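You operate a simulated robot arm through the tools that you are given. There is no shell and no other tool. Be economical: measure what you need, move in short steps, check, and stop when the job is done.

You are at the controls of a simulated robot arm. One attempt, no reset.

JOB
Blow the blue roller clean in the lint box and put it back.
Fine: the lid is shut while you hold the lint box button down, and shut at the end. Set down upright: what you pick out.

It is judged by the outcome, as a careful person would: the job done as asked, and still so three seconds after it is handed in. It fails if anything else is knocked over, pushed out of place, dropped, spilled or broken. A push-on lid holds only when it is set on centred and level and pressed home; a screw cap is set on level and turned clockwise until tight.

ROBOT AND FRAMES
A 6-joint arm with a two-finger parallel gripper on a trunk, on a base that drives. Base frame: it is fixed to the floor where the robot stands at the start and does not move with it; the origin is under the middle of the robot, x ahead of it, y to its left, z up. Readings come in mm, rad, newtons and seconds.
Its first joint turns from -2.897 to 2.897 rad. Places, roughly: air clamp lever [600, -400, 900]; belt knob [-200, -1300, 200]; belt lock lever [-100, -1200, 200]; blue valve [-100, -1200, 1100]; compressor switch [-100, -1300, 1300]; drain tap [100, -900, 200]; keg tap [500, -600, 400]; lint box [800, -100, 800]; lint box button [700, -100, 900]; lint box lid [800, -100, 1000]; red valve [-1100, -3100, 1200]; regulator knob [100, -1000, 1300]; trap lever [100, -1000, 1100]; winder main switch [-100, -1300, 1400]; yellow valve [200, -900, 1200]. Payload 3.91 kg.
Tool frame: the origin (TCP) lies between the finger pads and is the grasp point; the fingertips stand 30 mm ahead of it; z points along the fingers, y is the line along which they close. The gripper opens to 110 mm. The fingers are 20 mm wide and 10 mm thick; the gripper's body (48 by 112 mm) begins 55 mm behind the TCP.
Orientation is that of the tool frame in the base frame, as a unit quaternion [w, x, y, z]. With the fingers straight down and closing along the base's y, the tool's x points along the base's -x, its y along +y and its z along -z.

CONTROLS
- The arm moves only by the tool nudge_tool. Its argument "plan" is a list of rows, each an object of numbers (a shift or turn left out is 0, a gripper value left out holds the last): "wx", "wy", "wz": the turn, a rotation vector about the tool's x, y, z in rad; "x", "y", "z": the shift along the tool's x, y, z in mm; "claw": the gripper command, from -1 (fully open) to 1 (shut), values between in proportion. In form: [{"wx": .., "wy": .., "wz": .., "x": .., "y": .., "z": .., "claw": ..}, ...]. A call has 1 to 8 rows; each row shifts and turns the commanded pose from where the row before left it, along the tool's axes as they then stand. Each row takes 0.2 s and may step no farther than 50 mm and 0.15 rad from the row before; otherwise, or with a gripper value out of range, the whole call is refused. Where a pose cannot be reached the arm comes as near as it can. A force on the tool above 90 N (or 10 N above the force at the start of the call, whichever is more), or a blocked arm, ends the call early, and 0.2 s more pass. Each finger travels about 153 mm/s and halts on what it meets, pressing with about 28 N; the grip force reading is that of the motor and also rises with nothing between the fingers. The clock runs only during rows and for 0.2 s after the last one: add rows that do not move to give the fingers time. The reply holds the time, the measured pose of the TCP, the force on the tool along the base axes, the opening and the grip force, in the units named above and with some noise, with the torque about the TCP (base axes, N m) and any sound that the robot's microphone picked up.
- Cameras (640 x 400 px; columns grow to the right, rows downward): "scene" is now at [198.2, 170.3, 1413.7]; the picture's right is [-0.77, -0.64, 0.00], its down [-0.18, 0.21, -0.96] and it looks along [0.61, -0.74, -0.28] (base axes); focal length 222 px, centre (320, 200). "wrist" rides on the gripper at [72, 17, -103] in the tool frame; the picture's right is [-0.23, 0.97, 0.00], its down [-0.76, -0.18, -0.62] and it looks along [-0.61, -0.14, 0.78] (tool axes); focal length 222 px, centre (320, 200). There is no depth. A picture from a camera that has moved, and an enlarged one, comes with that camera's place and axes in the base frame and with its lens. The place of the scene camera against the robot may be out by one fixed shift of up to 25 mm in any direction.
- grab_frame(camera): a new picture of that camera. No time passes.
- drive_base(legs): drives the robot by 1 to 6 legs, each [ahead, turn to the left] in mm and rad, along the robot's own axes; the way and the turn of a leg run together, so that a leg with both is an arc; at most 1500 mm and 3.142 rad a leg. The arm and the cameras ride along, it lands a little off, and it stops where it bumps. It gives what a move gives.
- turn_head(pan, tilt): turns the head with the scene camera to pan (to the left, within 2.094 rad either way) and tilt (down, from -0.506 to 1.204), counted from straight ahead of the robot. It gives what a move gives.
- enlarge(camera, box): a new picture of the part [left, top, right, bottom] of that camera's present view, enlarged. No time passes.
- job_done(): hands the job in; it is judged then, once.

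Work in short steps. Places have to be worked out from the pictures, the camera data and where the tool is seen: move nearer, look again, correct. Check each grasp and each placing, and mend what went wrong. You have 120 turns and 82 pictures in all, those below and enlarged ones among them. Open the gripper and draw the arm clear of the work before you hand the job in, unless the task says otherwise; then end with one line.

The tools are called after ">>>" as a command line: name --argument value ..., lists and objects as JSON in quotes. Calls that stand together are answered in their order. nudge_tool: Moves the arm, as the interface text tells. Its arguments: {"type":"object","properties":{"plan":{"type":"array","items":{"type":"object","properties":{"wx":{"type":"number"},"wy":{"type":"number"},"wz":{"type":"number"},"x":{"type":"number"},"y":{"type":"number"},"z":{"type":"number"},"claw":{"type":"number"}}}}},"required":["plan"]} The other tools are called the same way: drive_base (legs) drives the base; turn_head (pan, tilt) turns the head that bears the scene camera; grab_frame (camera) takes a picture; enlarge (camera, box) takes an enlarged picture of a part of a camera's view; job_done () hands the job in.

At the start:

```text
clock: 0.0
tool_pos: [586.6, -25.3, 1428.4]
ee_rot: [0.0, -0.001, 1.0, -0.001]
ft_force: [0.1, -0.1, -0.6]
ft_torque: [0.0, 0.04, 0.02]
opening: 109.9
finger_force: 0.0
robot x, y, heading: [0.1, 4.2, -0.001]
head pan, tilt: [-0.881, 0.283]
```

scene: 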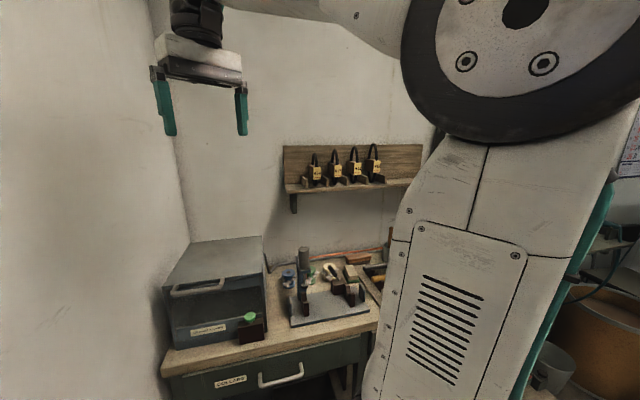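
wrist: 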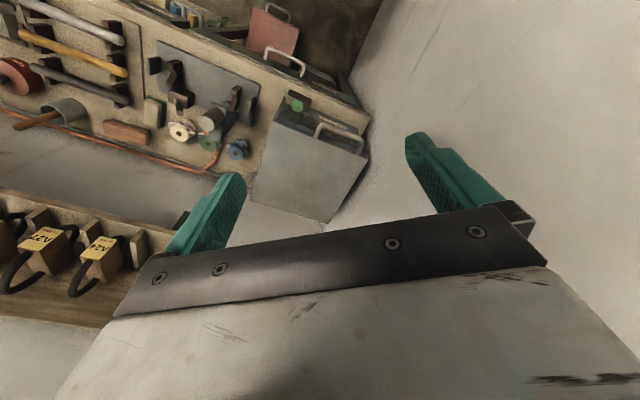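

The lint box with its green button stands on the bench. I'll enlarge both views to find the blue roller.

>>> enlarge --camera "scene" --box '[150, 220, 400, 400]'

>>> enlarge --camera "wrist" --box '[0, 0, 380, 240]'

```text
2.22 times, centred on (275, 310) of scene
camera zoom: at [198.2, 170.3, 1413.7], right [-0.77, -0.64, 0.0], down [-0.18, 0.21, -0.96], along [0.61, -0.74, -0.28], focal length 494 px, centre (420, -44)
```

zoom: 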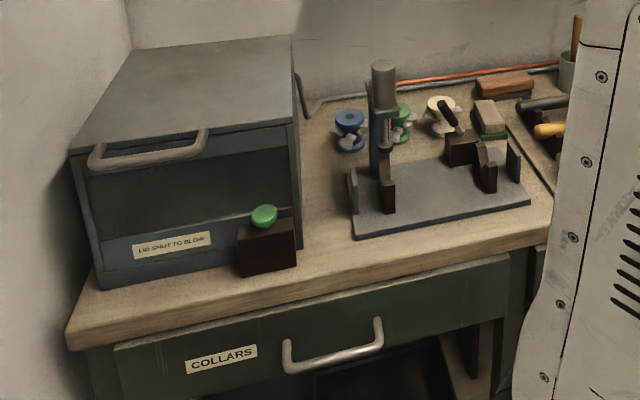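

```text
1.67 times, centred on (190, 120) of wrist
camera zoom: at [515.7, -8.3, 1530.9], right [0.23, 0.97, 0.0], down [0.76, -0.18, 0.62], along [0.61, -0.14, -0.78], focal length 370 px, centre (537, 333)
```

zoom: 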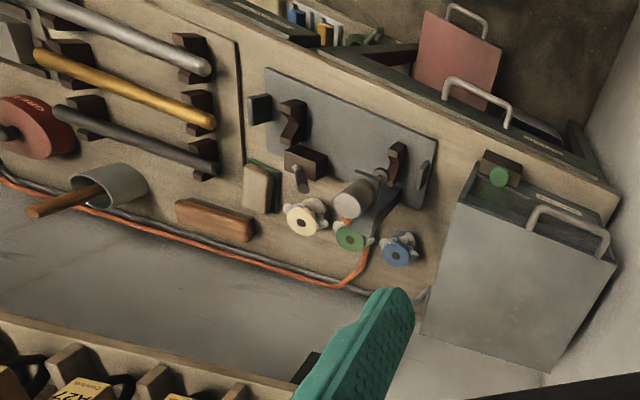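

The blue spool with fluff stands beside the lint box; by triangulation it is near [729,-294,~940]. I turn the head to look straight at the box for a better view.

>>> turn_head --pan -0.45 --tilt 0.6

>>> grab_frame --camera "scene"

```text
clock: 0.9
tool_pos: [585.2, -24.6, 1428.1]
ee_rot: [0.0, -0.001, 1.0, 0.0]
ft_force: [-0.2, -1.0, 0.7]
ft_torque: [0.01, -0.02, 0.0]
opening: 110.0
finger_force: 0.0
robot x, y, heading: [-1.4, 2.8, -0.001]
head pan, tilt: [-0.45, 0.6]
```

```text
77 pictures are left
camera scene: at [218.4, 203.9, 1384.6], right [-0.44, -0.9, 0.0], down [-0.51, 0.25, -0.83], along [0.74, -0.36, -0.56], focal length 222 px, centre (320, 200)
```

scene: 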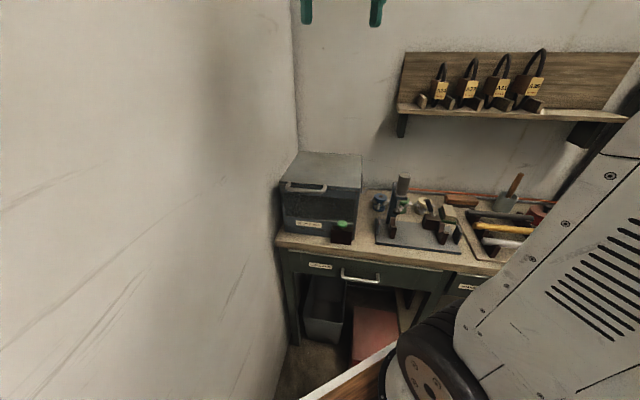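

>>> enlarge --camera "scene" --box '[265, 140, 425, 260]'

```text
3.33 times, centred on (345, 200) of scene
camera zoom: at [218.4, 203.9, 1384.6], right [-0.44, -0.9, 0.0], down [-0.51, 0.25, -0.83], along [0.74, -0.36, -0.56], focal length 740 px, centre (237, 200)
```

zoom: 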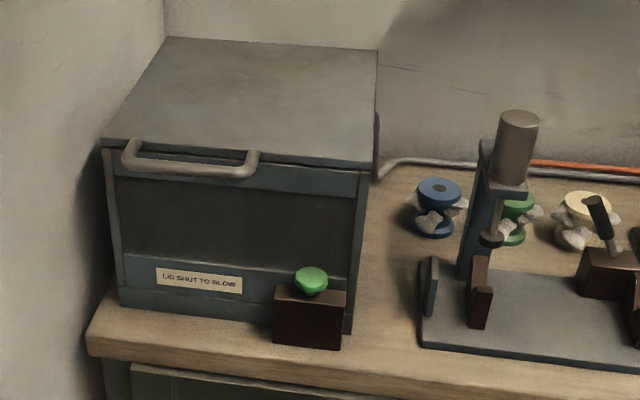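

The bench is turned about 0.65 rad clockwise from my axes. I turn the tool to line up with it and lower a little for a nearer wrist view.

>>> nudge_tool --plan '[{"wz": 0.13, "z": 25}, {"wz": 0.13, "z": 25}, {"wz": 0.13, "z": 25}, {"wz": 0.13, "z": 25}, {"wz": 0.13, "z": 20}, {}]'

>>> grab_frame --camera "wrist"

>>> grab_frame --camera "scene"

```text
clock: 2.3
tool_pos: [585.6, -25.6, 1307.1]
ee_rot: [0.0, 0.321, 0.947, 0.0]
ft_force: [-0.1, -0.1, 0.1]
ft_torque: [-0.02, 0.02, 0.0]
opening: 110.1
finger_force: 0.1
robot x, y, heading: [0.9, 4.0, -0.001]
head pan, tilt: [-0.45, 0.6]
```

```text
75 pictures are left
camera wrist: at [540.9, 31.8, 1409.9], right [0.77, 0.64, 0.0], down [0.5, -0.6, 0.62], along [0.4, -0.48, -0.78], focal length 222 px, centre (320, 200)
```

wrist: 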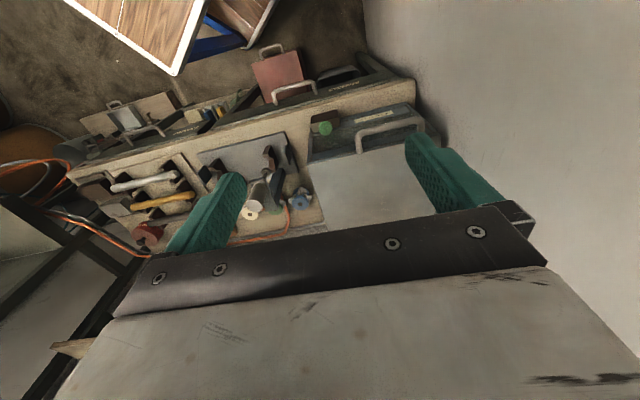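

```text
74 pictures are left
camera scene: at [218.4, 203.9, 1384.6], right [-0.44, -0.9, 0.0], down [-0.51, 0.25, -0.83], along [0.74, -0.36, -0.56], focal length 222 px, centre (320, 200)
```

scene: 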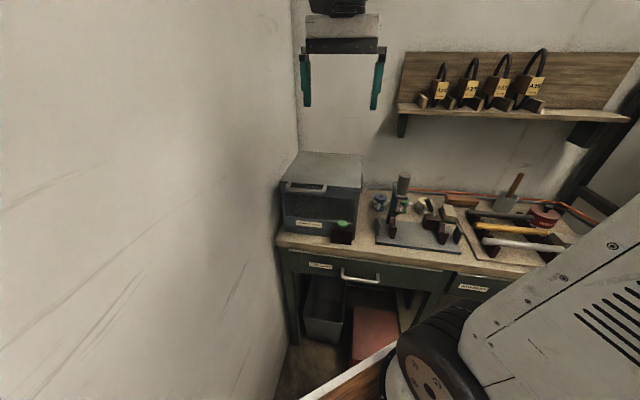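

Estimates: bench top z≈800, roller ≈[787,-374], shelf above at z≈1150 behind it. I move nearer for a better look.

>>> nudge_tool --plan '[{"x": -35, "y": -20, "z": 25}, {"x": -35, "y": -20, "z": 25}, {"x": -35, "y": -20, "z": 25}, {"x": -35, "y": -20, "z": 25}, {"x": -35, "y": -20, "z": 25}, {}]'

>>> grab_frame --camera "wrist"

>>> grab_frame --camera "scene"

```text
clock: 3.7
tool_pos: [664.6, -210.7, 1182.3]
ee_rot: [0.001, 0.319, 0.948, 0.0]
ft_force: [0.1, 0.3, 0.0]
ft_torque: [0.0, -0.01, 0.01]
opening: 110.3
finger_force: 0.0
robot x, y, heading: [-2.0, 0.9, 0.004]
head pan, tilt: [-0.45, 0.6]
```

```text
73 pictures are left
camera wrist: at [619.4, -153.2, 1284.6], right [0.77, 0.64, 0.0], down [0.5, -0.6, 0.62], along [0.4, -0.48, -0.78], focal length 222 px, centre (320, 200)
```

wrist: 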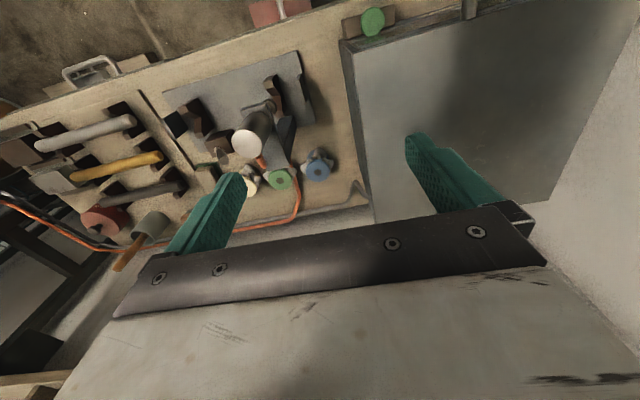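

```text
72 pictures are left
camera scene: at [218.3, 203.9, 1384.6], right [-0.44, -0.9, 0.0], down [-0.51, 0.25, -0.83], along [0.74, -0.36, -0.56], focal length 222 px, centre (320, 200)
```

scene: 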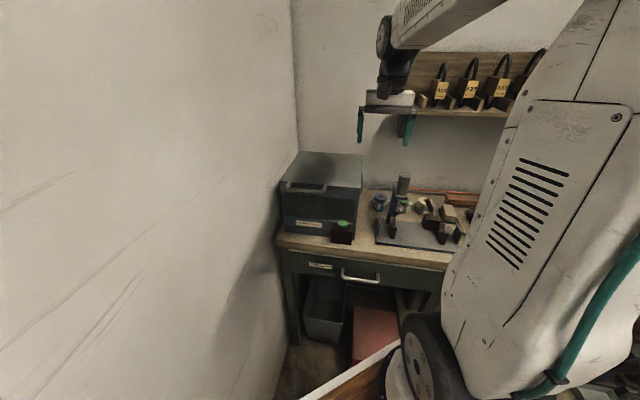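

Button triangulates to about [672,-107,907] and the handle to about [752,-5,980]. I move in front of the lid handle, then turn the gripper so that it closes in the vertical plane across the bar.

>>> nudge_tool --plan '[{"x": 27, "y": 40}, {"x": 27, "y": 40}, {"x": 27, "y": 40}, {"x": 27, "y": 40}, {"x": 27, "y": 40}, {}]'

>>> nudge_tool --plan '[{"wz": -0.15}, {"wz": -0.15}, {"wz": -0.15}, {"wz": -0.15}, {"wz": -0.15}, {"wz": -0.15}, {"wz": -0.15}, {"wz": -0.15}]'

>>> nudge_tool --plan '[{"wz": -0.15}, {"wz": -0.15}, {"wz": -0.07}, {"wx": 0.15}, {"wx": 0.15}, {"wx": 0.15}, {"wx": 0.15}, {}]'

>>> grab_frame --camera "wrist"

>>> grab_frame --camera "scene"

```text
clock: 5.1
tool_pos: [677.3, 30.0, 1183.3]
ee_rot: [0.0, 0.32, 0.948, 0.0]
ft_force: [-1.0, -0.1, 0.1]
ft_torque: [0.02, 0.0, 0.0]
opening: 110.1
finger_force: 0.0
robot x, y, heading: [-2.1, -1.5, -0.002]
head pan, tilt: [-0.45, 0.6]
```

```text
clock: 6.9
tool_pos: [678.7, 29.7, 1183.0]
ee_rot: [0.0, -0.272, 0.962, 0.0]
ft_force: [0.7, 0.8, -0.9]
ft_torque: [0.0, 0.02, 0.0]
opening: 110.0
finger_force: 0.2
robot x, y, heading: [-1.7, 1.0, 0.006]
head pan, tilt: [-0.45, 0.6]
```

```text
clock: 8.7
tool_pos: [679.1, 30.8, 1183.0]
ee_rot: [0.131, -0.424, 0.856, -0.266]
ft_force: [0.0, 0.8, 0.5]
ft_torque: [-0.02, -0.01, 0.02]
opening: 109.7
finger_force: 0.2
robot x, y, heading: [-0.2, -0.3, -0.005]
head pan, tilt: [-0.45, 0.6]
```

```text
71 pictures are left
camera wrist: at [579.4, 16.3, 1258.5], right [-0.5, 0.67, -0.55], down [0.3, 0.73, 0.61], along [0.81, 0.14, -0.56], focal length 222 px, centre (320, 200)
```

wrist: 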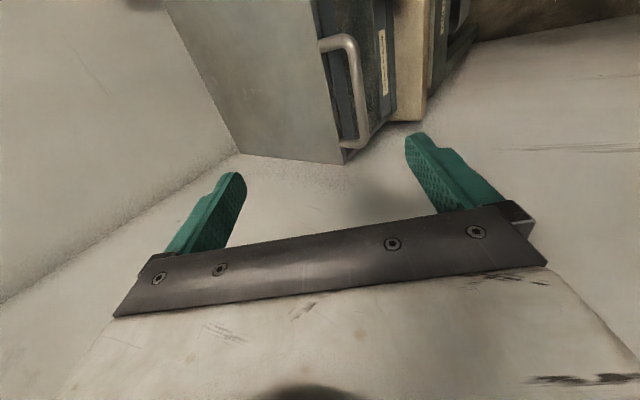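

```text
70 pictures are left
camera scene: at [218.4, 203.9, 1384.6], right [-0.44, -0.9, 0.0], down [-0.51, 0.25, -0.83], along [0.74, -0.36, -0.56], focal length 222 px, centre (320, 200)
```

scene: 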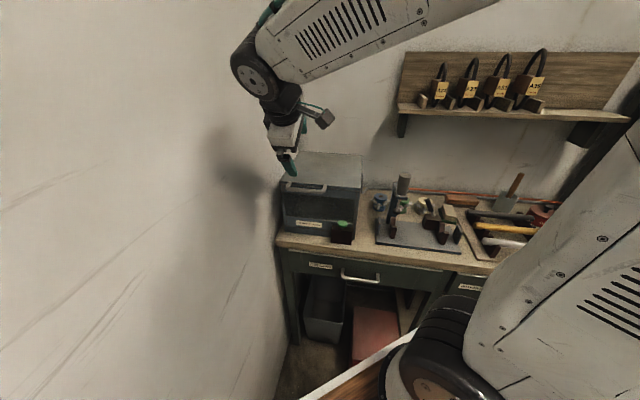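

Handle bar centre ≈[749,-8,982], running along the bench front. I tilt the tool to about 1.2 rad forward, narrow the gripper to about 60 mm and come down in front of the bar.

>>> nudge_tool --plan '[{"wx": 0.15, "claw": -0.1}, {"wx": 0.15}, {"wx": 0.15}, {"wx": 0.15}, {"y": 40, "z": 17, "x": -4}, {"y": 40, "z": 17, "x": -3}, {"y": 40, "z": 16, "x": -4}, {}]'

>>> grab_frame --camera "wrist"

>>> grab_frame --camera "scene"

```text
clock: 10.5
tool_pos: [688.3, 35.1, 1053.2]
ee_rot: [0.25, -0.366, 0.74, -0.506]
ft_force: [-0.4, -0.2, 0.3]
ft_torque: [-0.02, 0.02, 0.01]
opening: 60.5
finger_force: 0.0
robot x, y, heading: [0.2, 0.5, -0.003]
head pan, tilt: [-0.45, 0.6]
```

```text
69 pictures are left
camera wrist: at [564.7, 40.9, 1075.5], right [-0.14, 0.4, -0.91], down [0.05, 0.92, 0.39], along [0.99, 0.01, -0.15], focal length 222 px, centre (320, 200)
```

wrist: 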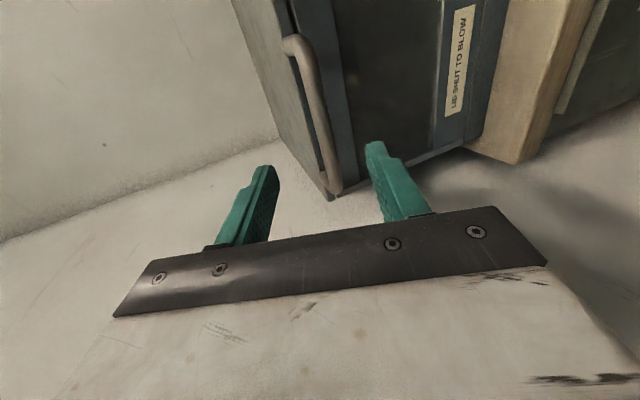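

```text
68 pictures are left
camera scene: at [218.3, 203.9, 1384.6], right [-0.44, -0.9, 0.0], down [-0.51, 0.25, -0.83], along [0.74, -0.36, -0.56], focal length 222 px, centre (320, 200)
```

scene: 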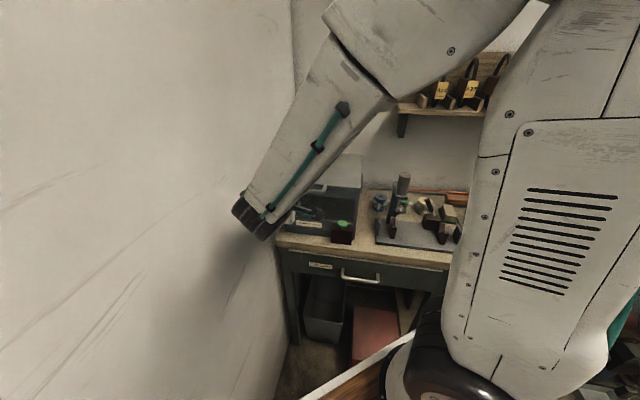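

The rays now agree on the bar at ≈[729,-9,1023]: about 66 mm ahead of the TCP and nearly centred between the fingers. I advance carefully.

>>> nudge_tool --plan '[{"z": 17, "y": 2, "x": 6}, {"z": 17, "y": 2, "x": 6}, {}]'

>>> enlarge --camera "wrist" --box '[160, 30, 480, 230]'

```text
clock: 11.3
tool_pos: [705.1, 9.1, 1038.6]
ee_rot: [0.251, -0.367, 0.74, -0.505]
ft_force: [0.3, -0.4, -0.2]
ft_torque: [0.04, 0.01, -0.02]
opening: 60.6
finger_force: 0.3
robot x, y, heading: [-0.8, -2.4, 0.003]
head pan, tilt: [-0.45, 0.6]
```

```text
2.00 times, centred on (320, 130) of wrist
camera zoom: at [581.9, 14.0, 1059.7], right [-0.14, 0.4, -0.91], down [0.05, 0.92, 0.39], along [0.99, 0.01, -0.15], focal length 444 px, centre (320, 340)
```

zoom: 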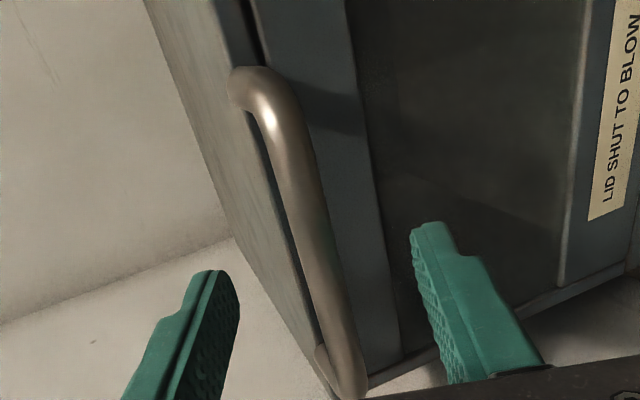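

Bar is centred between the fingers, about 32 mm ahead. I advance 22 mm and close.

>>> nudge_tool --plan '[{"z": 11, "x": 3}, {"z": 11, "x": 3}, {}, {"claw": 0.5}, {"claw": 1}, {}]'

>>> enlarge --camera "wrist" --box '[160, 30, 480, 230]'

```text
clock: 12.7
tool_pos: [717.7, -8.8, 1029.2]
ee_rot: [0.25, -0.366, 0.74, -0.506]
ft_force: [-0.7, -1.4, -1.2]
ft_torque: [-0.41, 0.29, 0.39]
opening: 11.6
finger_force: 44.9
robot x, y, heading: [-2.7, -0.4, 0.004]
head pan, tilt: [-0.45, 0.6]
```

```text
2.00 times, centred on (320, 130) of wrist
camera zoom: at [594.0, -3.5, 1050.9], right [-0.14, 0.39, -0.91], down [0.05, 0.92, 0.39], along [0.99, 0.01, -0.15], focal length 444 px, centre (320, 340)
```

zoom: 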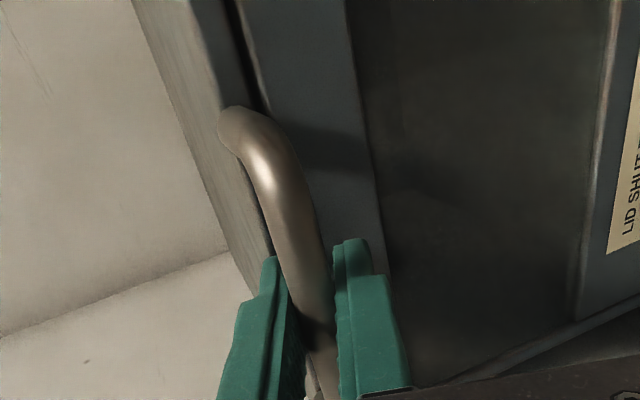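

The bar is gripped (11.6 mm). I lift the lid along its arc, assuming the hinge about 297 mm behind the bar, and watch the forces.

>>> nudge_tool --plan '[{"y": -28.7, "z": -9.4, "wx": -0.05}, {"y": -29.1, "z": -8.0, "wx": -0.05}, {"y": -29.5, "z": -6.6, "wx": -0.05}, {}]'

>>> grab_frame --camera "scene"

```text
clock: 13.7
tool_pos: [729.1, -16.2, 1117.4]
ee_rot: [0.222, -0.385, 0.776, -0.448]
ft_force: [14.9, -3.8, -5.5]
ft_torque: [-0.25, 0.21, 0.7]
opening: 11.7
finger_force: 45.3
robot x, y, heading: [-0.4, 1.0, 0.001]
head pan, tilt: [-0.45, 0.6]
```

```text
65 pictures are left
camera scene: at [219.4, 203.7, 1384.5], right [-0.44, -0.9, 0.0], down [-0.51, 0.25, -0.82], along [0.74, -0.36, -0.57], focal length 222 px, centre (320, 200)
```

scene: 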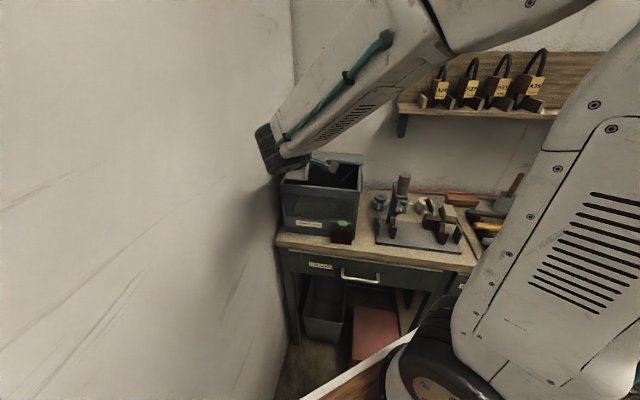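

The lid rises with mild forces (slightly too large radius). I continue with a smaller radius.

>>> nudge_tool --plan '[{"y": -29.1, "z": -3.0, "wx": -0.05}, {"y": -29.4, "z": -1.7, "wx": -0.05}, {"y": -29.6, "z": -0.4, "wx": -0.05}, {"y": -29.8, "z": 0.9, "wx": -0.05}, {}]'

```text
clock: 14.9
tool_pos: [775.9, -52.4, 1218.1]
ee_rot: [0.184, -0.404, 0.816, -0.37]
ft_force: [5.2, 29.9, 11.5]
ft_torque: [-0.51, 0.35, 0.67]
opening: 11.7
finger_force: 45.1
robot x, y, heading: [-0.2, -2.3, -0.004]
head pan, tilt: [-0.45, 0.6]
```

Fitting a circle through the poses puts the hinge near depth 855, z 1028, R≈273, with the lid about 0.74 rad open. I continue on that arc with a small lateral relief.

>>> nudge_tool --plan '[{"y": -28.5, "z": 1.8, "x": -1.5, "wx": -0.05}, {"y": -27.5, "z": 3.2, "x": -1.5, "wx": -0.05}, {"y": -27.5, "z": 4.6, "x": -1, "wx": -0.05}, {"y": -27.1, "z": 6.0, "x": -1, "wx": -0.05}, {}]'

>>> grab_frame --camera "scene"

>>> grab_frame --camera "wrist"

```text
clock: 16.1
tool_pos: [848.2, -105.2, 1285.3]
ee_rot: [0.142, -0.42, 0.849, -0.286]
ft_force: [-21.1, -9.9, 20.8]
ft_torque: [-0.85, 0.73, 0.2]
opening: 11.6
finger_force: 45.3
robot x, y, heading: [-2.4, 0.4, 0.005]
head pan, tilt: [-0.45, 0.6]
```

```text
64 pictures are left
camera scene: at [216.7, 203.3, 1385.0], right [-0.44, -0.9, 0.0], down [-0.51, 0.25, -0.83], along [0.74, -0.36, -0.56], focal length 222 px, centre (320, 200)
```

scene: 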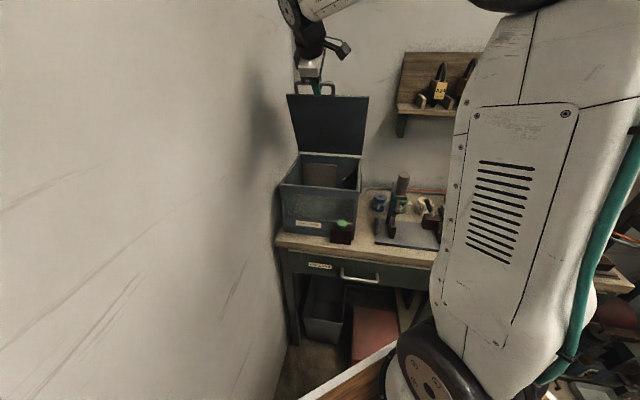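

```text
63 pictures are left
camera wrist: at [746.1, -116.6, 1356.8], right [-0.48, 0.65, -0.59], down [0.28, 0.75, 0.6], along [0.83, 0.13, -0.54], focal length 222 px, centre (320, 200)
```

wrist: 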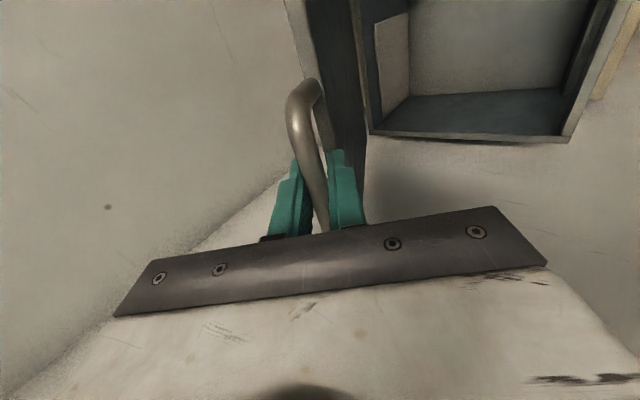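

Lid about 65–70° open. I continue past vertical with a slightly larger radius (force shows outward push).

>>> nudge_tool --plan '[{"y": -33, "z": 3.5, "wx": -0.05}, {"y": -32.1, "z": 11.2, "wx": -0.05}, {"y": -31.2, "z": 13.3, "wx": -0.05}, {"y": -29.6, "z": 15.4}, {}]'

>>> grab_frame --camera "scene"

>>> grab_frame --camera "wrist"

```text
clock: 17.3
tool_pos: [954.4, -179.7, 1315.3]
ee_rot: [0.112, -0.43, 0.868, -0.223]
ft_force: [8.2, 10.5, 18.3]
ft_torque: [0.3, -0.27, 0.99]
opening: 11.6
finger_force: 44.9
robot x, y, heading: [1.6, 0.9, 0.002]
head pan, tilt: [-0.45, 0.6]
```

```text
62 pictures are left
camera scene: at [217.8, 205.2, 1384.5], right [-0.43, -0.9, 0.0], down [-0.51, 0.24, -0.83], along [0.74, -0.36, -0.56], focal length 222 px, centre (320, 200)
```

scene: 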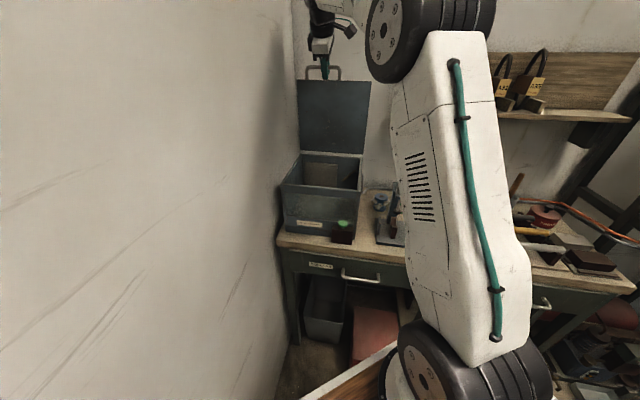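

```text
61 pictures are left
camera wrist: at [860.4, -199.3, 1398.1], right [-0.54, 0.7, -0.47], down [0.34, 0.69, 0.63], along [0.77, 0.18, -0.61], focal length 222 px, centre (320, 200)
```

wrist: 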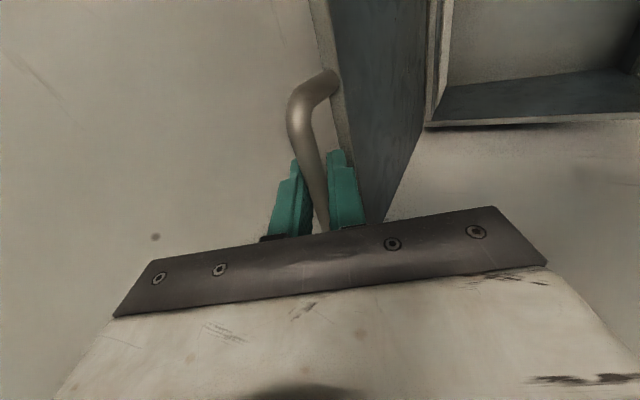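

The lid is now about vertical. I push a bit further past vertical so that it leans back.

>>> nudge_tool --plan '[{"y": -13.5, "z": 8.5}, {"y": -13.5, "z": 8.5}, {}]'

```text
clock: 18.1
tool_pos: [980.2, -201.8, 1313.3]
ee_rot: [0.11, -0.43, 0.868, -0.222]
ft_force: [18.4, 21.1, 19.9]
ft_torque: [-0.17, 0.12, 0.53]
opening: 11.7
finger_force: 44.5
robot x, y, heading: [1.8, 2.3, 0.001]
head pan, tilt: [-0.45, 0.6]
```

No stop force yet; I go a little farther.

>>> nudge_tool --plan '[{"y": -11, "z": 10, "x": -2}, {"y": -10, "z": 11, "x": -2}, {}]'

```text
clock: 18.9
tool_pos: [1002.6, -217.3, 1306.8]
ee_rot: [0.111, -0.428, 0.869, -0.224]
ft_force: [-0.2, -3.0, 33.6]
ft_torque: [-0.66, 0.53, 0.29]
opening: 11.6
finger_force: 44.7
robot x, y, heading: [1.2, 2.3, 0.004]
head pan, tilt: [-0.45, 0.6]
```

Lid about 105° open. I open the fingers just a bit and withdraw along the tool axis.

>>> nudge_tool --plan '[{"claw": 0.55}, {}, {"z": -20}, {"z": -30}, {"z": -30}, {}]'

>>> grab_frame --camera "wrist"

>>> grab_frame --camera "scene"

```text
clock: 20.3
tool_pos: [974.4, -192.9, 1374.1]
ee_rot: [0.109, -0.429, 0.869, -0.223]
ft_force: [-0.3, 0.0, 0.3]
ft_torque: [-0.01, 0.03, 0.0]
opening: 24.9
finger_force: 0.1
robot x, y, heading: [-2.2, 1.3, 0.004]
head pan, tilt: [-0.45, 0.6]
```

```text
60 pictures are left
camera wrist: at [880.9, -210.2, 1457.5], right [-0.54, 0.7, -0.47], down [0.35, 0.69, 0.63], along [0.77, 0.18, -0.62], focal length 222 px, centre (320, 200)
```

wrist: 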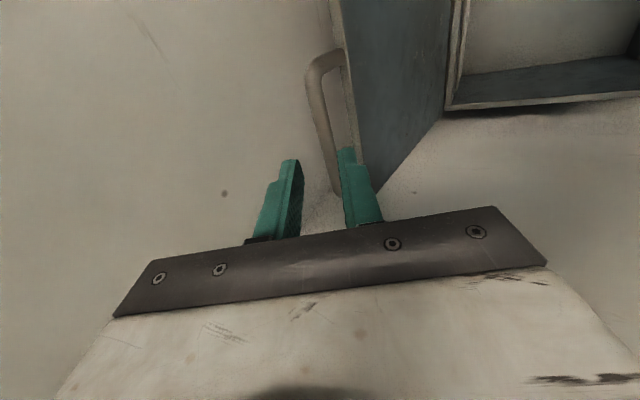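

```text
59 pictures are left
camera scene: at [218.5, 204.1, 1384.6], right [-0.44, -0.9, 0.0], down [-0.51, 0.25, -0.82], along [0.74, -0.36, -0.57], focal length 222 px, centre (320, 200)
```

scene: 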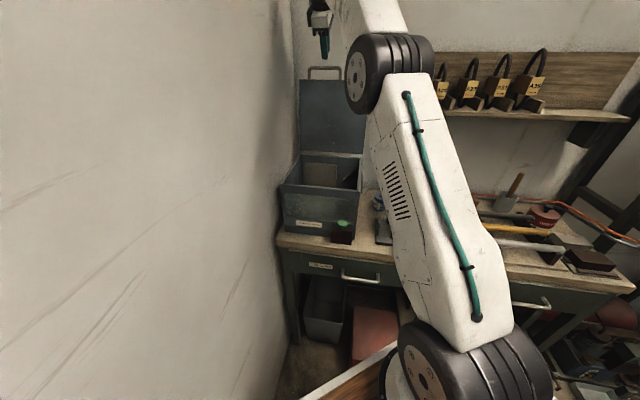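

The lid stays open by itself. I retract, untilt and turn the gripper back so that it closes along the bench front, on the way to the roller.

>>> nudge_tool --plan '[{"y": 40, "z": -22, "wx": -0.12}, {"y": 43, "z": -17, "wx": -0.13}, {"y": 45, "z": -10, "wx": -0.13}, {"y": 47, "z": -5, "wx": -0.12}, {"wz": 0.15, "claw": -0.3}, {"wz": 0.15}, {"wz": 0.15}, {"wz": 0.15}]'

>>> nudge_tool --plan '[{"wz": 0.15}, {"wz": 0.15}, {"wz": 0.15}, {"wz": 0.15}, {"wz": 0.15}, {"wz": 0.15}, {"wz": 0.07}, {}]'

```text
clock: 22.1
tool_pos: [826.1, -79.3, 1372.4]
ee_rot: [0.0, -0.157, 0.988, -0.001]
ft_force: [0.3, -0.2, 0.0]
ft_torque: [0.02, -0.01, 0.0]
opening: 71.3
finger_force: 0.1
robot x, y, heading: [-0.6, 2.7, 0.002]
head pan, tilt: [-0.45, 0.6]
```

```text
clock: 23.9
tool_pos: [826.9, -79.5, 1374.2]
ee_rot: [0.0, 0.32, 0.947, 0.0]
ft_force: [0.2, 0.4, 0.0]
ft_torque: [0.03, -0.03, -0.02]
opening: 71.6
finger_force: 0.1
robot x, y, heading: [1.3, 2.3, -0.0]
head pan, tilt: [-0.45, 0.6]
```

>>> nudge_tool --plan '[{"y": -48}, {"y": -48, "z": 20}, {"y": -48, "z": 40}, {"y": -48, "z": 40}, {"y": -48, "z": 40, "x": -20}, {"z": 30}, {}]'

>>> grab_frame --camera "wrist"

>>> grab_frame --camera "scene"

```text
refused: row 2 steps farther than a row can; nothing moved
```

```text
58 pictures are left
camera wrist: at [781.3, -21.7, 1475.6], right [0.77, 0.64, 0.0], down [0.5, -0.6, 0.62], along [0.4, -0.48, -0.78], focal length 222 px, centre (320, 200)
```

wrist: 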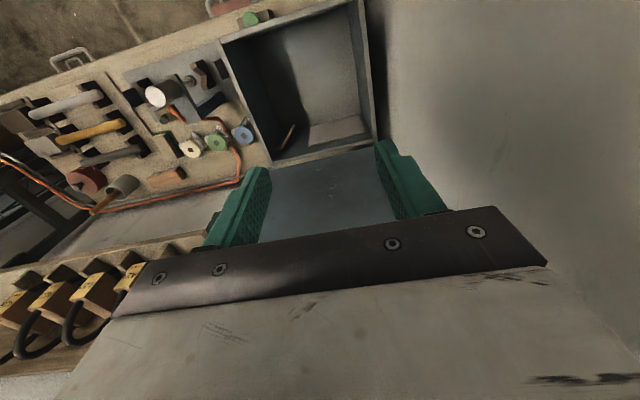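

```text
57 pictures are left
camera scene: at [218.4, 204.2, 1384.6], right [-0.44, -0.9, 0.0], down [-0.51, 0.25, -0.83], along [0.74, -0.36, -0.57], focal length 222 px, centre (320, 200)
```

scene: 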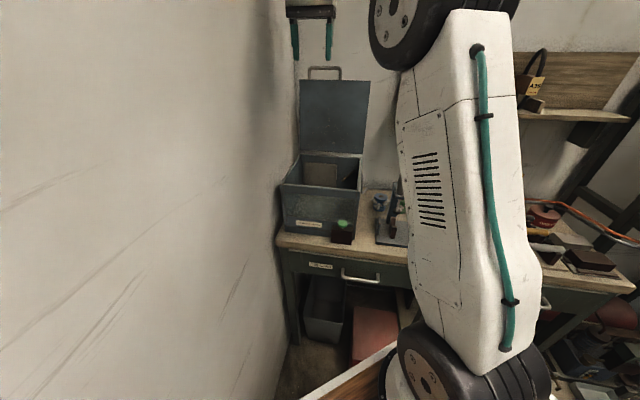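

Re-triangulating with a better baseline: roller ≈[771,-342], top z≈880; shelf edge at depth ≈870, z≈1170; tower top [625,-284,1055]. I move laterally toward the roller, then tilt 0.3 forward to stay clear of the shelf.

>>> nudge_tool --plan '[{"y": -48}, {"y": -48}, {"y": -48}, {"y": -48}, {"y": -48}, {"wy": -0.15}, {"wy": -0.15}, {}]'

>>> nudge_tool --plan '[{"z": 40, "x": 10}, {"z": 40, "x": 10}, {"z": 40, "x": 10}, {"z": 40, "x": 10}, {}]'

>>> grab_frame --camera "wrist"

>>> grab_frame --camera "scene"

```text
clock: 25.7
tool_pos: [682.0, -271.7, 1373.1]
ee_rot: [0.143, 0.316, 0.937, -0.048]
ft_force: [0.1, -0.3, -0.6]
ft_torque: [0.0, 0.02, 0.03]
opening: 71.5
finger_force: 0.0
robot x, y, heading: [-0.5, -0.3, -0.003]
head pan, tilt: [-0.45, 0.6]
```

```text
clock: 26.9
tool_pos: [689.1, -276.4, 1207.1]
ee_rot: [0.142, 0.316, 0.937, -0.048]
ft_force: [-0.5, 0.2, -0.1]
ft_torque: [0.01, 0.02, 0.0]
opening: 71.5
finger_force: 0.1
robot x, y, heading: [0.0, -1.4, -0.001]
head pan, tilt: [-0.45, 0.6]
```

```text
56 pictures are left
camera wrist: at [620.7, -202.2, 1285.3], right [0.76, 0.64, 0.07], down [0.32, -0.47, 0.82], along [0.56, -0.6, -0.57], focal length 222 px, centre (320, 200)
```

wrist: 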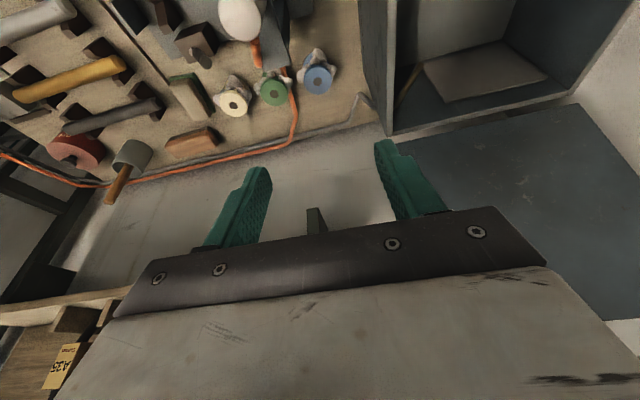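

```text
55 pictures are left
camera scene: at [218.4, 204.2, 1384.6], right [-0.44, -0.9, 0.0], down [-0.51, 0.25, -0.83], along [0.74, -0.36, -0.56], focal length 222 px, centre (320, 200)
```

scene: 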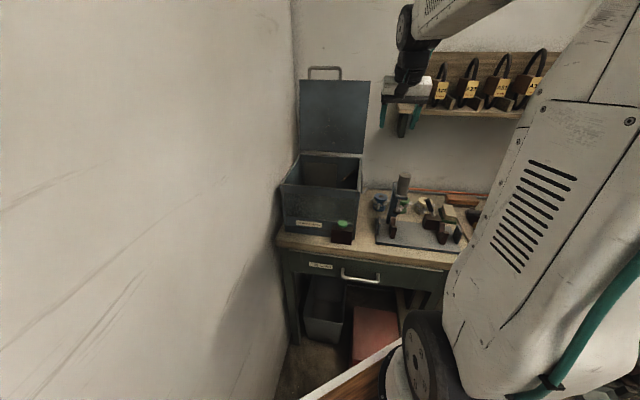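

Roller triangulates to (769.5,-345), top z≈873, diameter ≈54, height ≈46. It lies almost exactly along the tool axis; I open to 85 mm and move down along the axis.

>>> nudge_tool --plan '[{"z": 40, "y": -5, "claw": -0.55}, {"z": 40}, {"z": 40}, {"z": 40}, {"z": 40}, {"z": 30}, {}]'

>>> grab_frame --camera "wrist"

>>> grab_frame --camera "scene"

```text
clock: 28.5
tool_pos: [739.9, -322.3, 991.1]
ee_rot: [0.141, 0.316, 0.937, -0.047]
ft_force: [0.4, 0.7, 0.5]
ft_torque: [0.01, -0.03, -0.01]
opening: 85.4
finger_force: 0.2
robot x, y, heading: [0.2, -2.1, 0.002]
head pan, tilt: [-0.45, 0.6]
```

```text
54 pictures are left
camera wrist: at [672.6, -247.9, 1067.2], right [0.76, 0.64, 0.07], down [0.32, -0.47, 0.82], along [0.56, -0.6, -0.57], focal length 222 px, centre (320, 200)
```

wrist: 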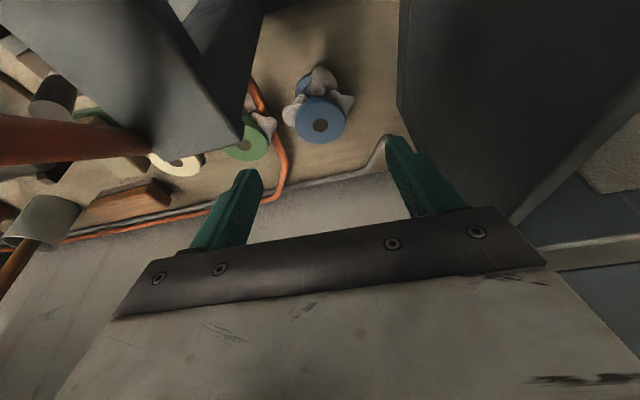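

```text
53 pictures are left
camera scene: at [218.4, 204.1, 1384.6], right [-0.44, -0.9, 0.0], down [-0.51, 0.25, -0.83], along [0.74, -0.36, -0.56], focal length 222 px, centre (320, 200)
```

scene: 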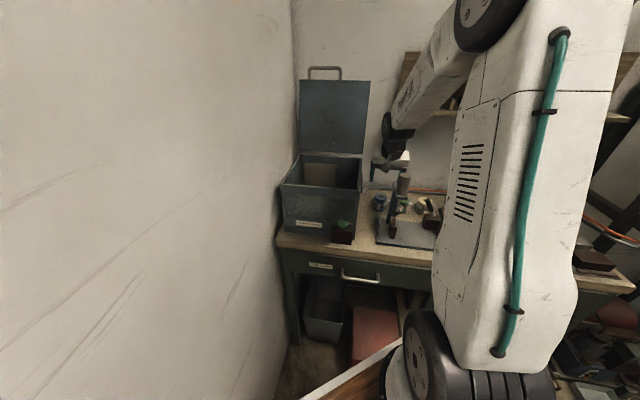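

The roller is on the tool's axis; its top is about 105 mm ahead (z≈888). I advance 65 mm and look again.

>>> nudge_tool --plan '[{"z": 33}, {"z": 32}, {}]'

>>> grab_frame --camera "wrist"

```text
clock: 29.3
tool_pos: [756.7, -333.0, 926.4]
ee_rot: [0.142, 0.316, 0.937, -0.047]
ft_force: [-0.5, -0.6, 1.5]
ft_torque: [0.01, 0.02, -0.02]
opening: 85.3
finger_force: 0.1
robot x, y, heading: [4.6, 0.1, 0.004]
head pan, tilt: [-0.45, 0.6]
```

```text
52 pictures are left
camera wrist: at [688.6, -259.8, 1004.3], right [0.76, 0.64, 0.07], down [0.32, -0.47, 0.82], along [0.56, -0.6, -0.57], focal length 222 px, centre (320, 200)
```

wrist: 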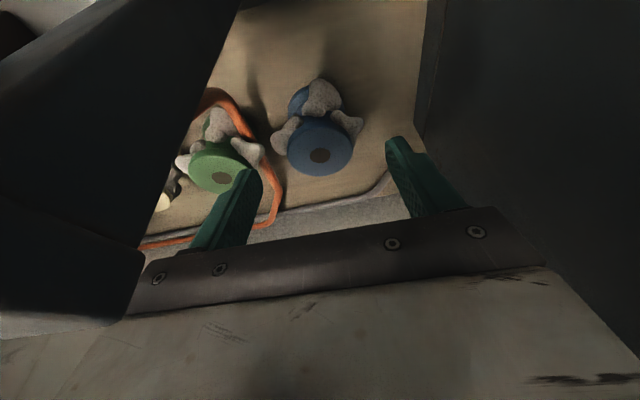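

Top is 42 mm ahead, on axis; the green roller's flange is only ~74 mm away, so I narrow the opening to 62 mm, shift 3 mm away from it and advance.

>>> nudge_tool --plan '[{"claw": -0.13, "y": 3}, {}, {"z": 12}, {}]'

>>> grab_frame --camera "wrist"

```text
clock: 30.3
tool_pos: [761.3, -331.9, 915.6]
ee_rot: [0.142, 0.316, 0.937, -0.047]
ft_force: [0.1, 0.8, -0.7]
ft_torque: [-0.01, 0.02, 0.04]
opening: 62.2
finger_force: 0.1
robot x, y, heading: [-0.3, 0.5, 0.005]
head pan, tilt: [-0.45, 0.6]
```

```text
51 pictures are left
camera wrist: at [693.3, -258.8, 992.7], right [0.76, 0.64, 0.07], down [0.32, -0.47, 0.82], along [0.56, -0.6, -0.57], focal length 222 px, centre (320, 200)
```

wrist: 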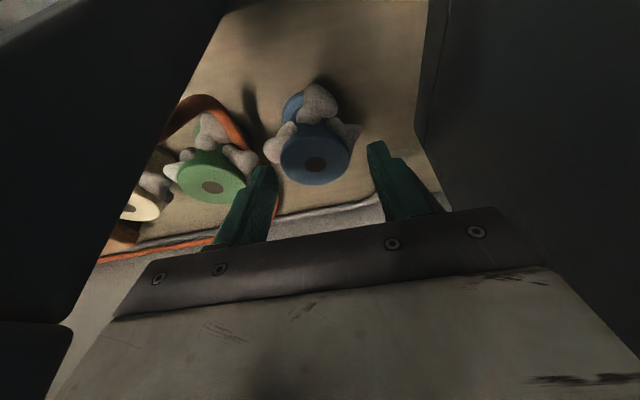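

Alignment fine, about 29 mm to the top. I advance 36 mm and check forces.

>>> nudge_tool --plan '[{"z": 12}, {"z": 12}, {"z": 12}, {}]'

>>> grab_frame --camera "wrist"

>>> enlarge --camera "scene" --box '[340, 130, 460, 260]'

```text
clock: 31.3
tool_pos: [768.8, -338.4, 881.8]
ee_rot: [0.142, 0.316, 0.937, -0.048]
ft_force: [-0.7, 0.5, -0.6]
ft_torque: [-0.06, -0.01, 0.0]
opening: 62.3
finger_force: 0.1
robot x, y, heading: [1.4, 2.1, -0.004]
head pan, tilt: [-0.45, 0.6]
```

```text
50 pictures are left
camera wrist: at [701.2, -265.2, 957.7], right [0.76, 0.64, 0.07], down [0.32, -0.47, 0.82], along [0.56, -0.6, -0.57], focal length 222 px, centre (320, 200)
```

wrist: 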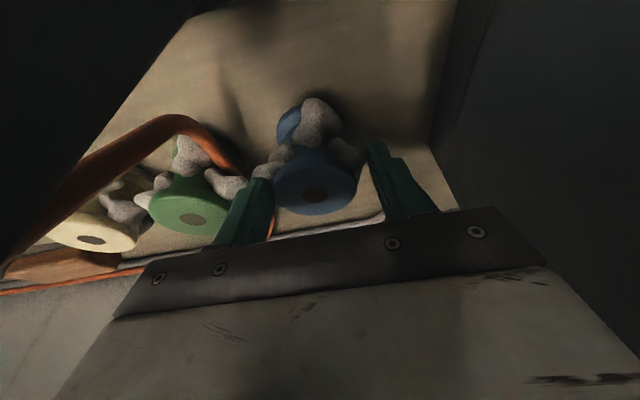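

```text
3.08 times, centred on (400, 195) of scene
camera zoom: at [218.4, 204.1, 1384.6], right [-0.44, -0.9, 0.0], down [-0.51, 0.25, -0.82], along [0.74, -0.36, -0.57], focal length 683 px, centre (74, 215)
```

zoom: 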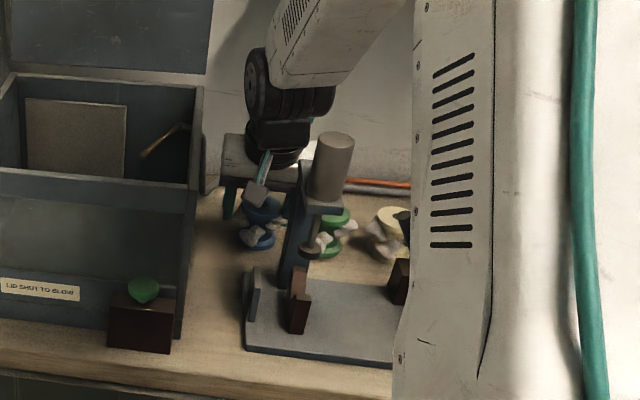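

Fingers straddle the flange; TCP is about 4 mm below the top. I go 5 mm further and close.

>>> nudge_tool --plan '[{"z": 5}, {"claw": 0.2}, {"claw": 0.6}, {}, {}]'

>>> grab_frame --camera "wrist"

```text
clock: 32.5
tool_pos: [771.1, -341.2, 874.9]
ee_rot: [0.142, 0.317, 0.937, -0.048]
ft_force: [0.1, 0.3, 2.7]
ft_torque: [0.03, -0.06, -0.05]
opening: 50.5
finger_force: 28.2
robot x, y, heading: [0.1, -1.8, -0.002]
head pan, tilt: [-0.45, 0.6]
```

```text
48 pictures are left
camera wrist: at [702.2, -266.0, 952.7], right [0.76, 0.64, 0.07], down [0.32, -0.47, 0.82], along [0.56, -0.6, -0.57], focal length 222 px, centre (320, 200)
```

wrist: 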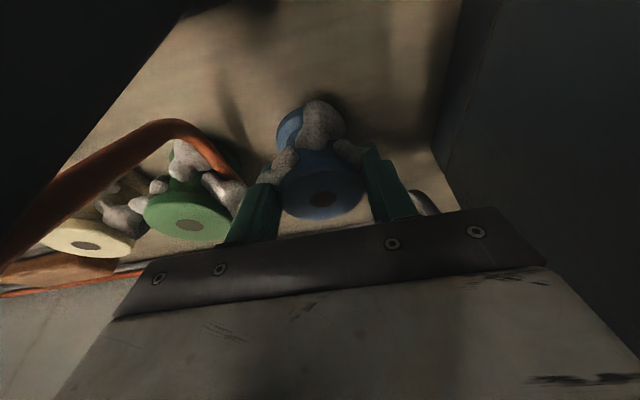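

Gripped at 50.5 mm; pick pose TCP [771.1,-341.2,874.9] recorded. I lift straight up first, then back along the tool axis.

>>> nudge_tool --plan '[{"z": -19, "x": -6}, {"z": -19, "x": -6}, {"z": -35}, {"z": -40}, {"z": -40}, {"z": -40}, {}]'

>>> grab_frame --camera "wrist"

>>> enlarge --camera "scene" --box '[260, 60, 460, 260]'

```text
clock: 34.1
tool_pos: [732.8, -310.3, 1063.0]
ee_rot: [0.142, 0.316, 0.937, -0.048]
ft_force: [0.1, -0.1, -1.1]
ft_torque: [-0.01, 0.02, 0.03]
opening: 50.9
finger_force: 27.9
robot x, y, heading: [-2.8, -0.2, -0.005]
head pan, tilt: [-0.45, 0.6]
```

```text
47 pictures are left
camera wrist: at [665.4, -237.2, 1140.9], right [0.76, 0.64, 0.07], down [0.33, -0.47, 0.82], along [0.56, -0.6, -0.57], focal length 222 px, centre (320, 200)
```

wrist: 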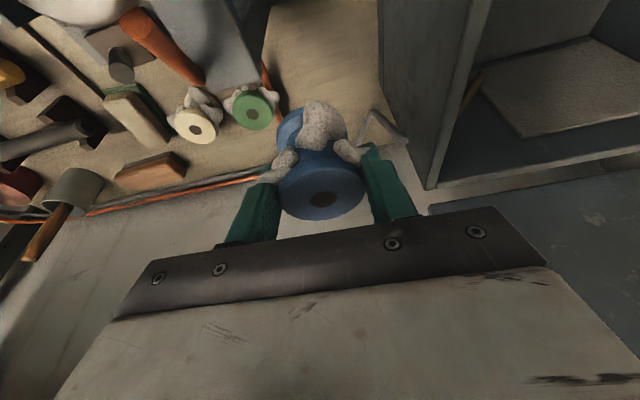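

```text
2.00 times, centred on (360, 160) of scene
camera zoom: at [218.5, 204.1, 1384.6], right [-0.44, -0.9, 0.0], down [-0.51, 0.25, -0.82], along [0.74, -0.36, -0.57], focal length 444 px, centre (240, 280)
```

zoom: 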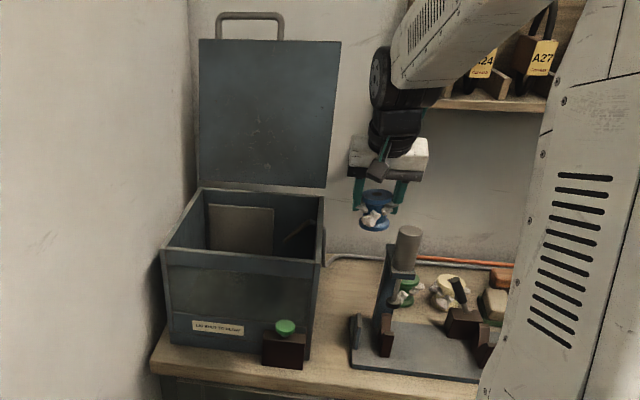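

Roller lifted upright. The box holds only a back-wall filter plate and a nozzle. I rise and move over the box centre.

>>> nudge_tool --plan '[{"z": -33, "x": -11}, {"z": -34, "x": -10}, {"x": 15, "z": -5, "y": 45}, {"x": 15, "z": -5, "y": 45}, {"x": 15, "z": -5, "y": 45}, {"y": 47}, {"y": 46}, {}]'

>>> grab_frame --camera "wrist"

>>> enlarge --camera "scene" --box '[240, 60, 440, 260]'

```text
clock: 35.9
tool_pos: [833.1, -101.0, 1134.9]
ee_rot: [0.141, 0.316, 0.937, -0.048]
ft_force: [-0.4, -1.1, -0.5]
ft_torque: [0.03, 0.03, -0.04]
opening: 50.7
finger_force: 28.0
robot x, y, heading: [-2.4, 4.0, 0.005]
head pan, tilt: [-0.45, 0.6]
```

```text
45 pictures are left
camera wrist: at [765.7, -27.4, 1212.8], right [0.76, 0.64, 0.07], down [0.32, -0.47, 0.82], along [0.56, -0.6, -0.57], focal length 222 px, centre (320, 200)
```

wrist: 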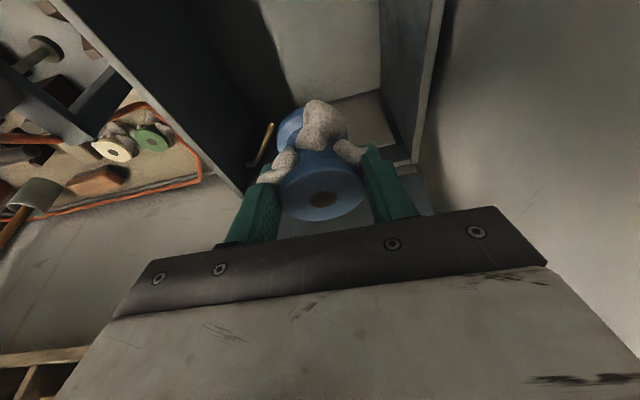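

```text
2.00 times, centred on (340, 160) of scene
camera zoom: at [218.4, 204.2, 1384.6], right [-0.44, -0.9, 0.0], down [-0.51, 0.25, -0.83], along [0.74, -0.36, -0.56], focal length 444 px, centre (280, 280)
```

zoom: 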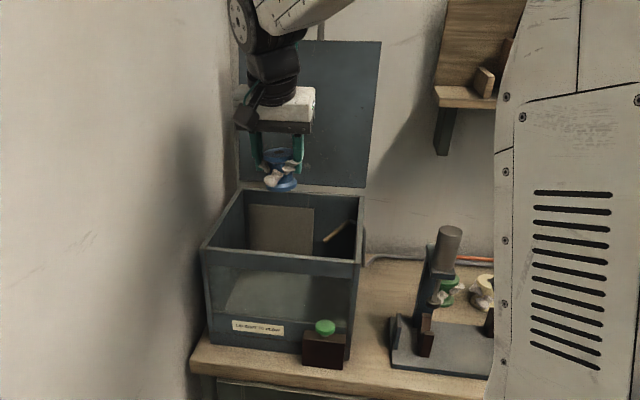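

Rim corners: inside spans s −532…−304, depth 612…845; the nozzle is at the back right. I shift to depth 765, s −440 so that body and camera clear the walls, then descend.

>>> nudge_tool --plan '[{"x": -42, "z": 13, "y": 11}, {"z": 38, "x": 12}, {"z": 38, "x": 12}, {"z": 38, "x": 12}, {"z": 29, "x": 9}, {}]'

>>> grab_frame --camera "wrist"

>>> enlarge --camera "scene" --box '[240, 60, 440, 260]'

```text
clock: 37.3
tool_pos: [876.5, -118.6, 985.1]
ee_rot: [0.141, 0.316, 0.937, -0.047]
ft_force: [0.5, -0.1, -0.5]
ft_torque: [-0.02, 0.04, -0.01]
opening: 50.7
finger_force: 28.8
robot x, y, heading: [-2.0, -0.3, -0.002]
head pan, tilt: [-0.45, 0.6]
```

```text
43 pictures are left
camera wrist: at [808.3, -44.2, 1061.9], right [0.76, 0.64, 0.07], down [0.32, -0.47, 0.82], along [0.56, -0.6, -0.57], focal length 222 px, centre (320, 200)
```

wrist: 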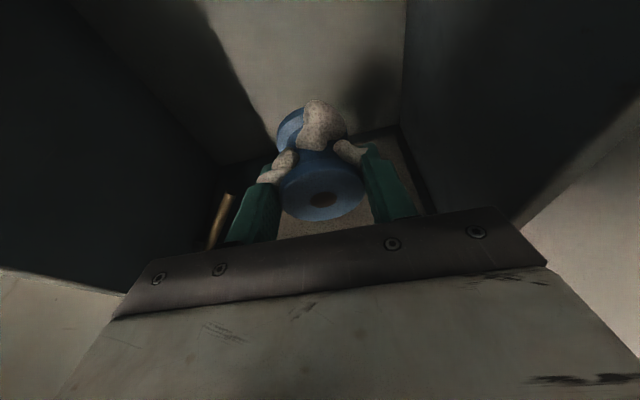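

```text
2.00 times, centred on (340, 160) of scene
camera zoom: at [218.4, 204.2, 1384.6], right [-0.44, -0.9, 0.0], down [-0.51, 0.25, -0.83], along [0.74, -0.36, -0.56], focal length 444 px, centre (280, 280)
```

zoom: 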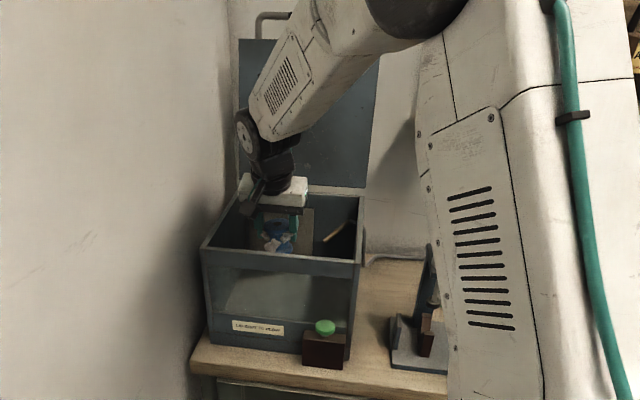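

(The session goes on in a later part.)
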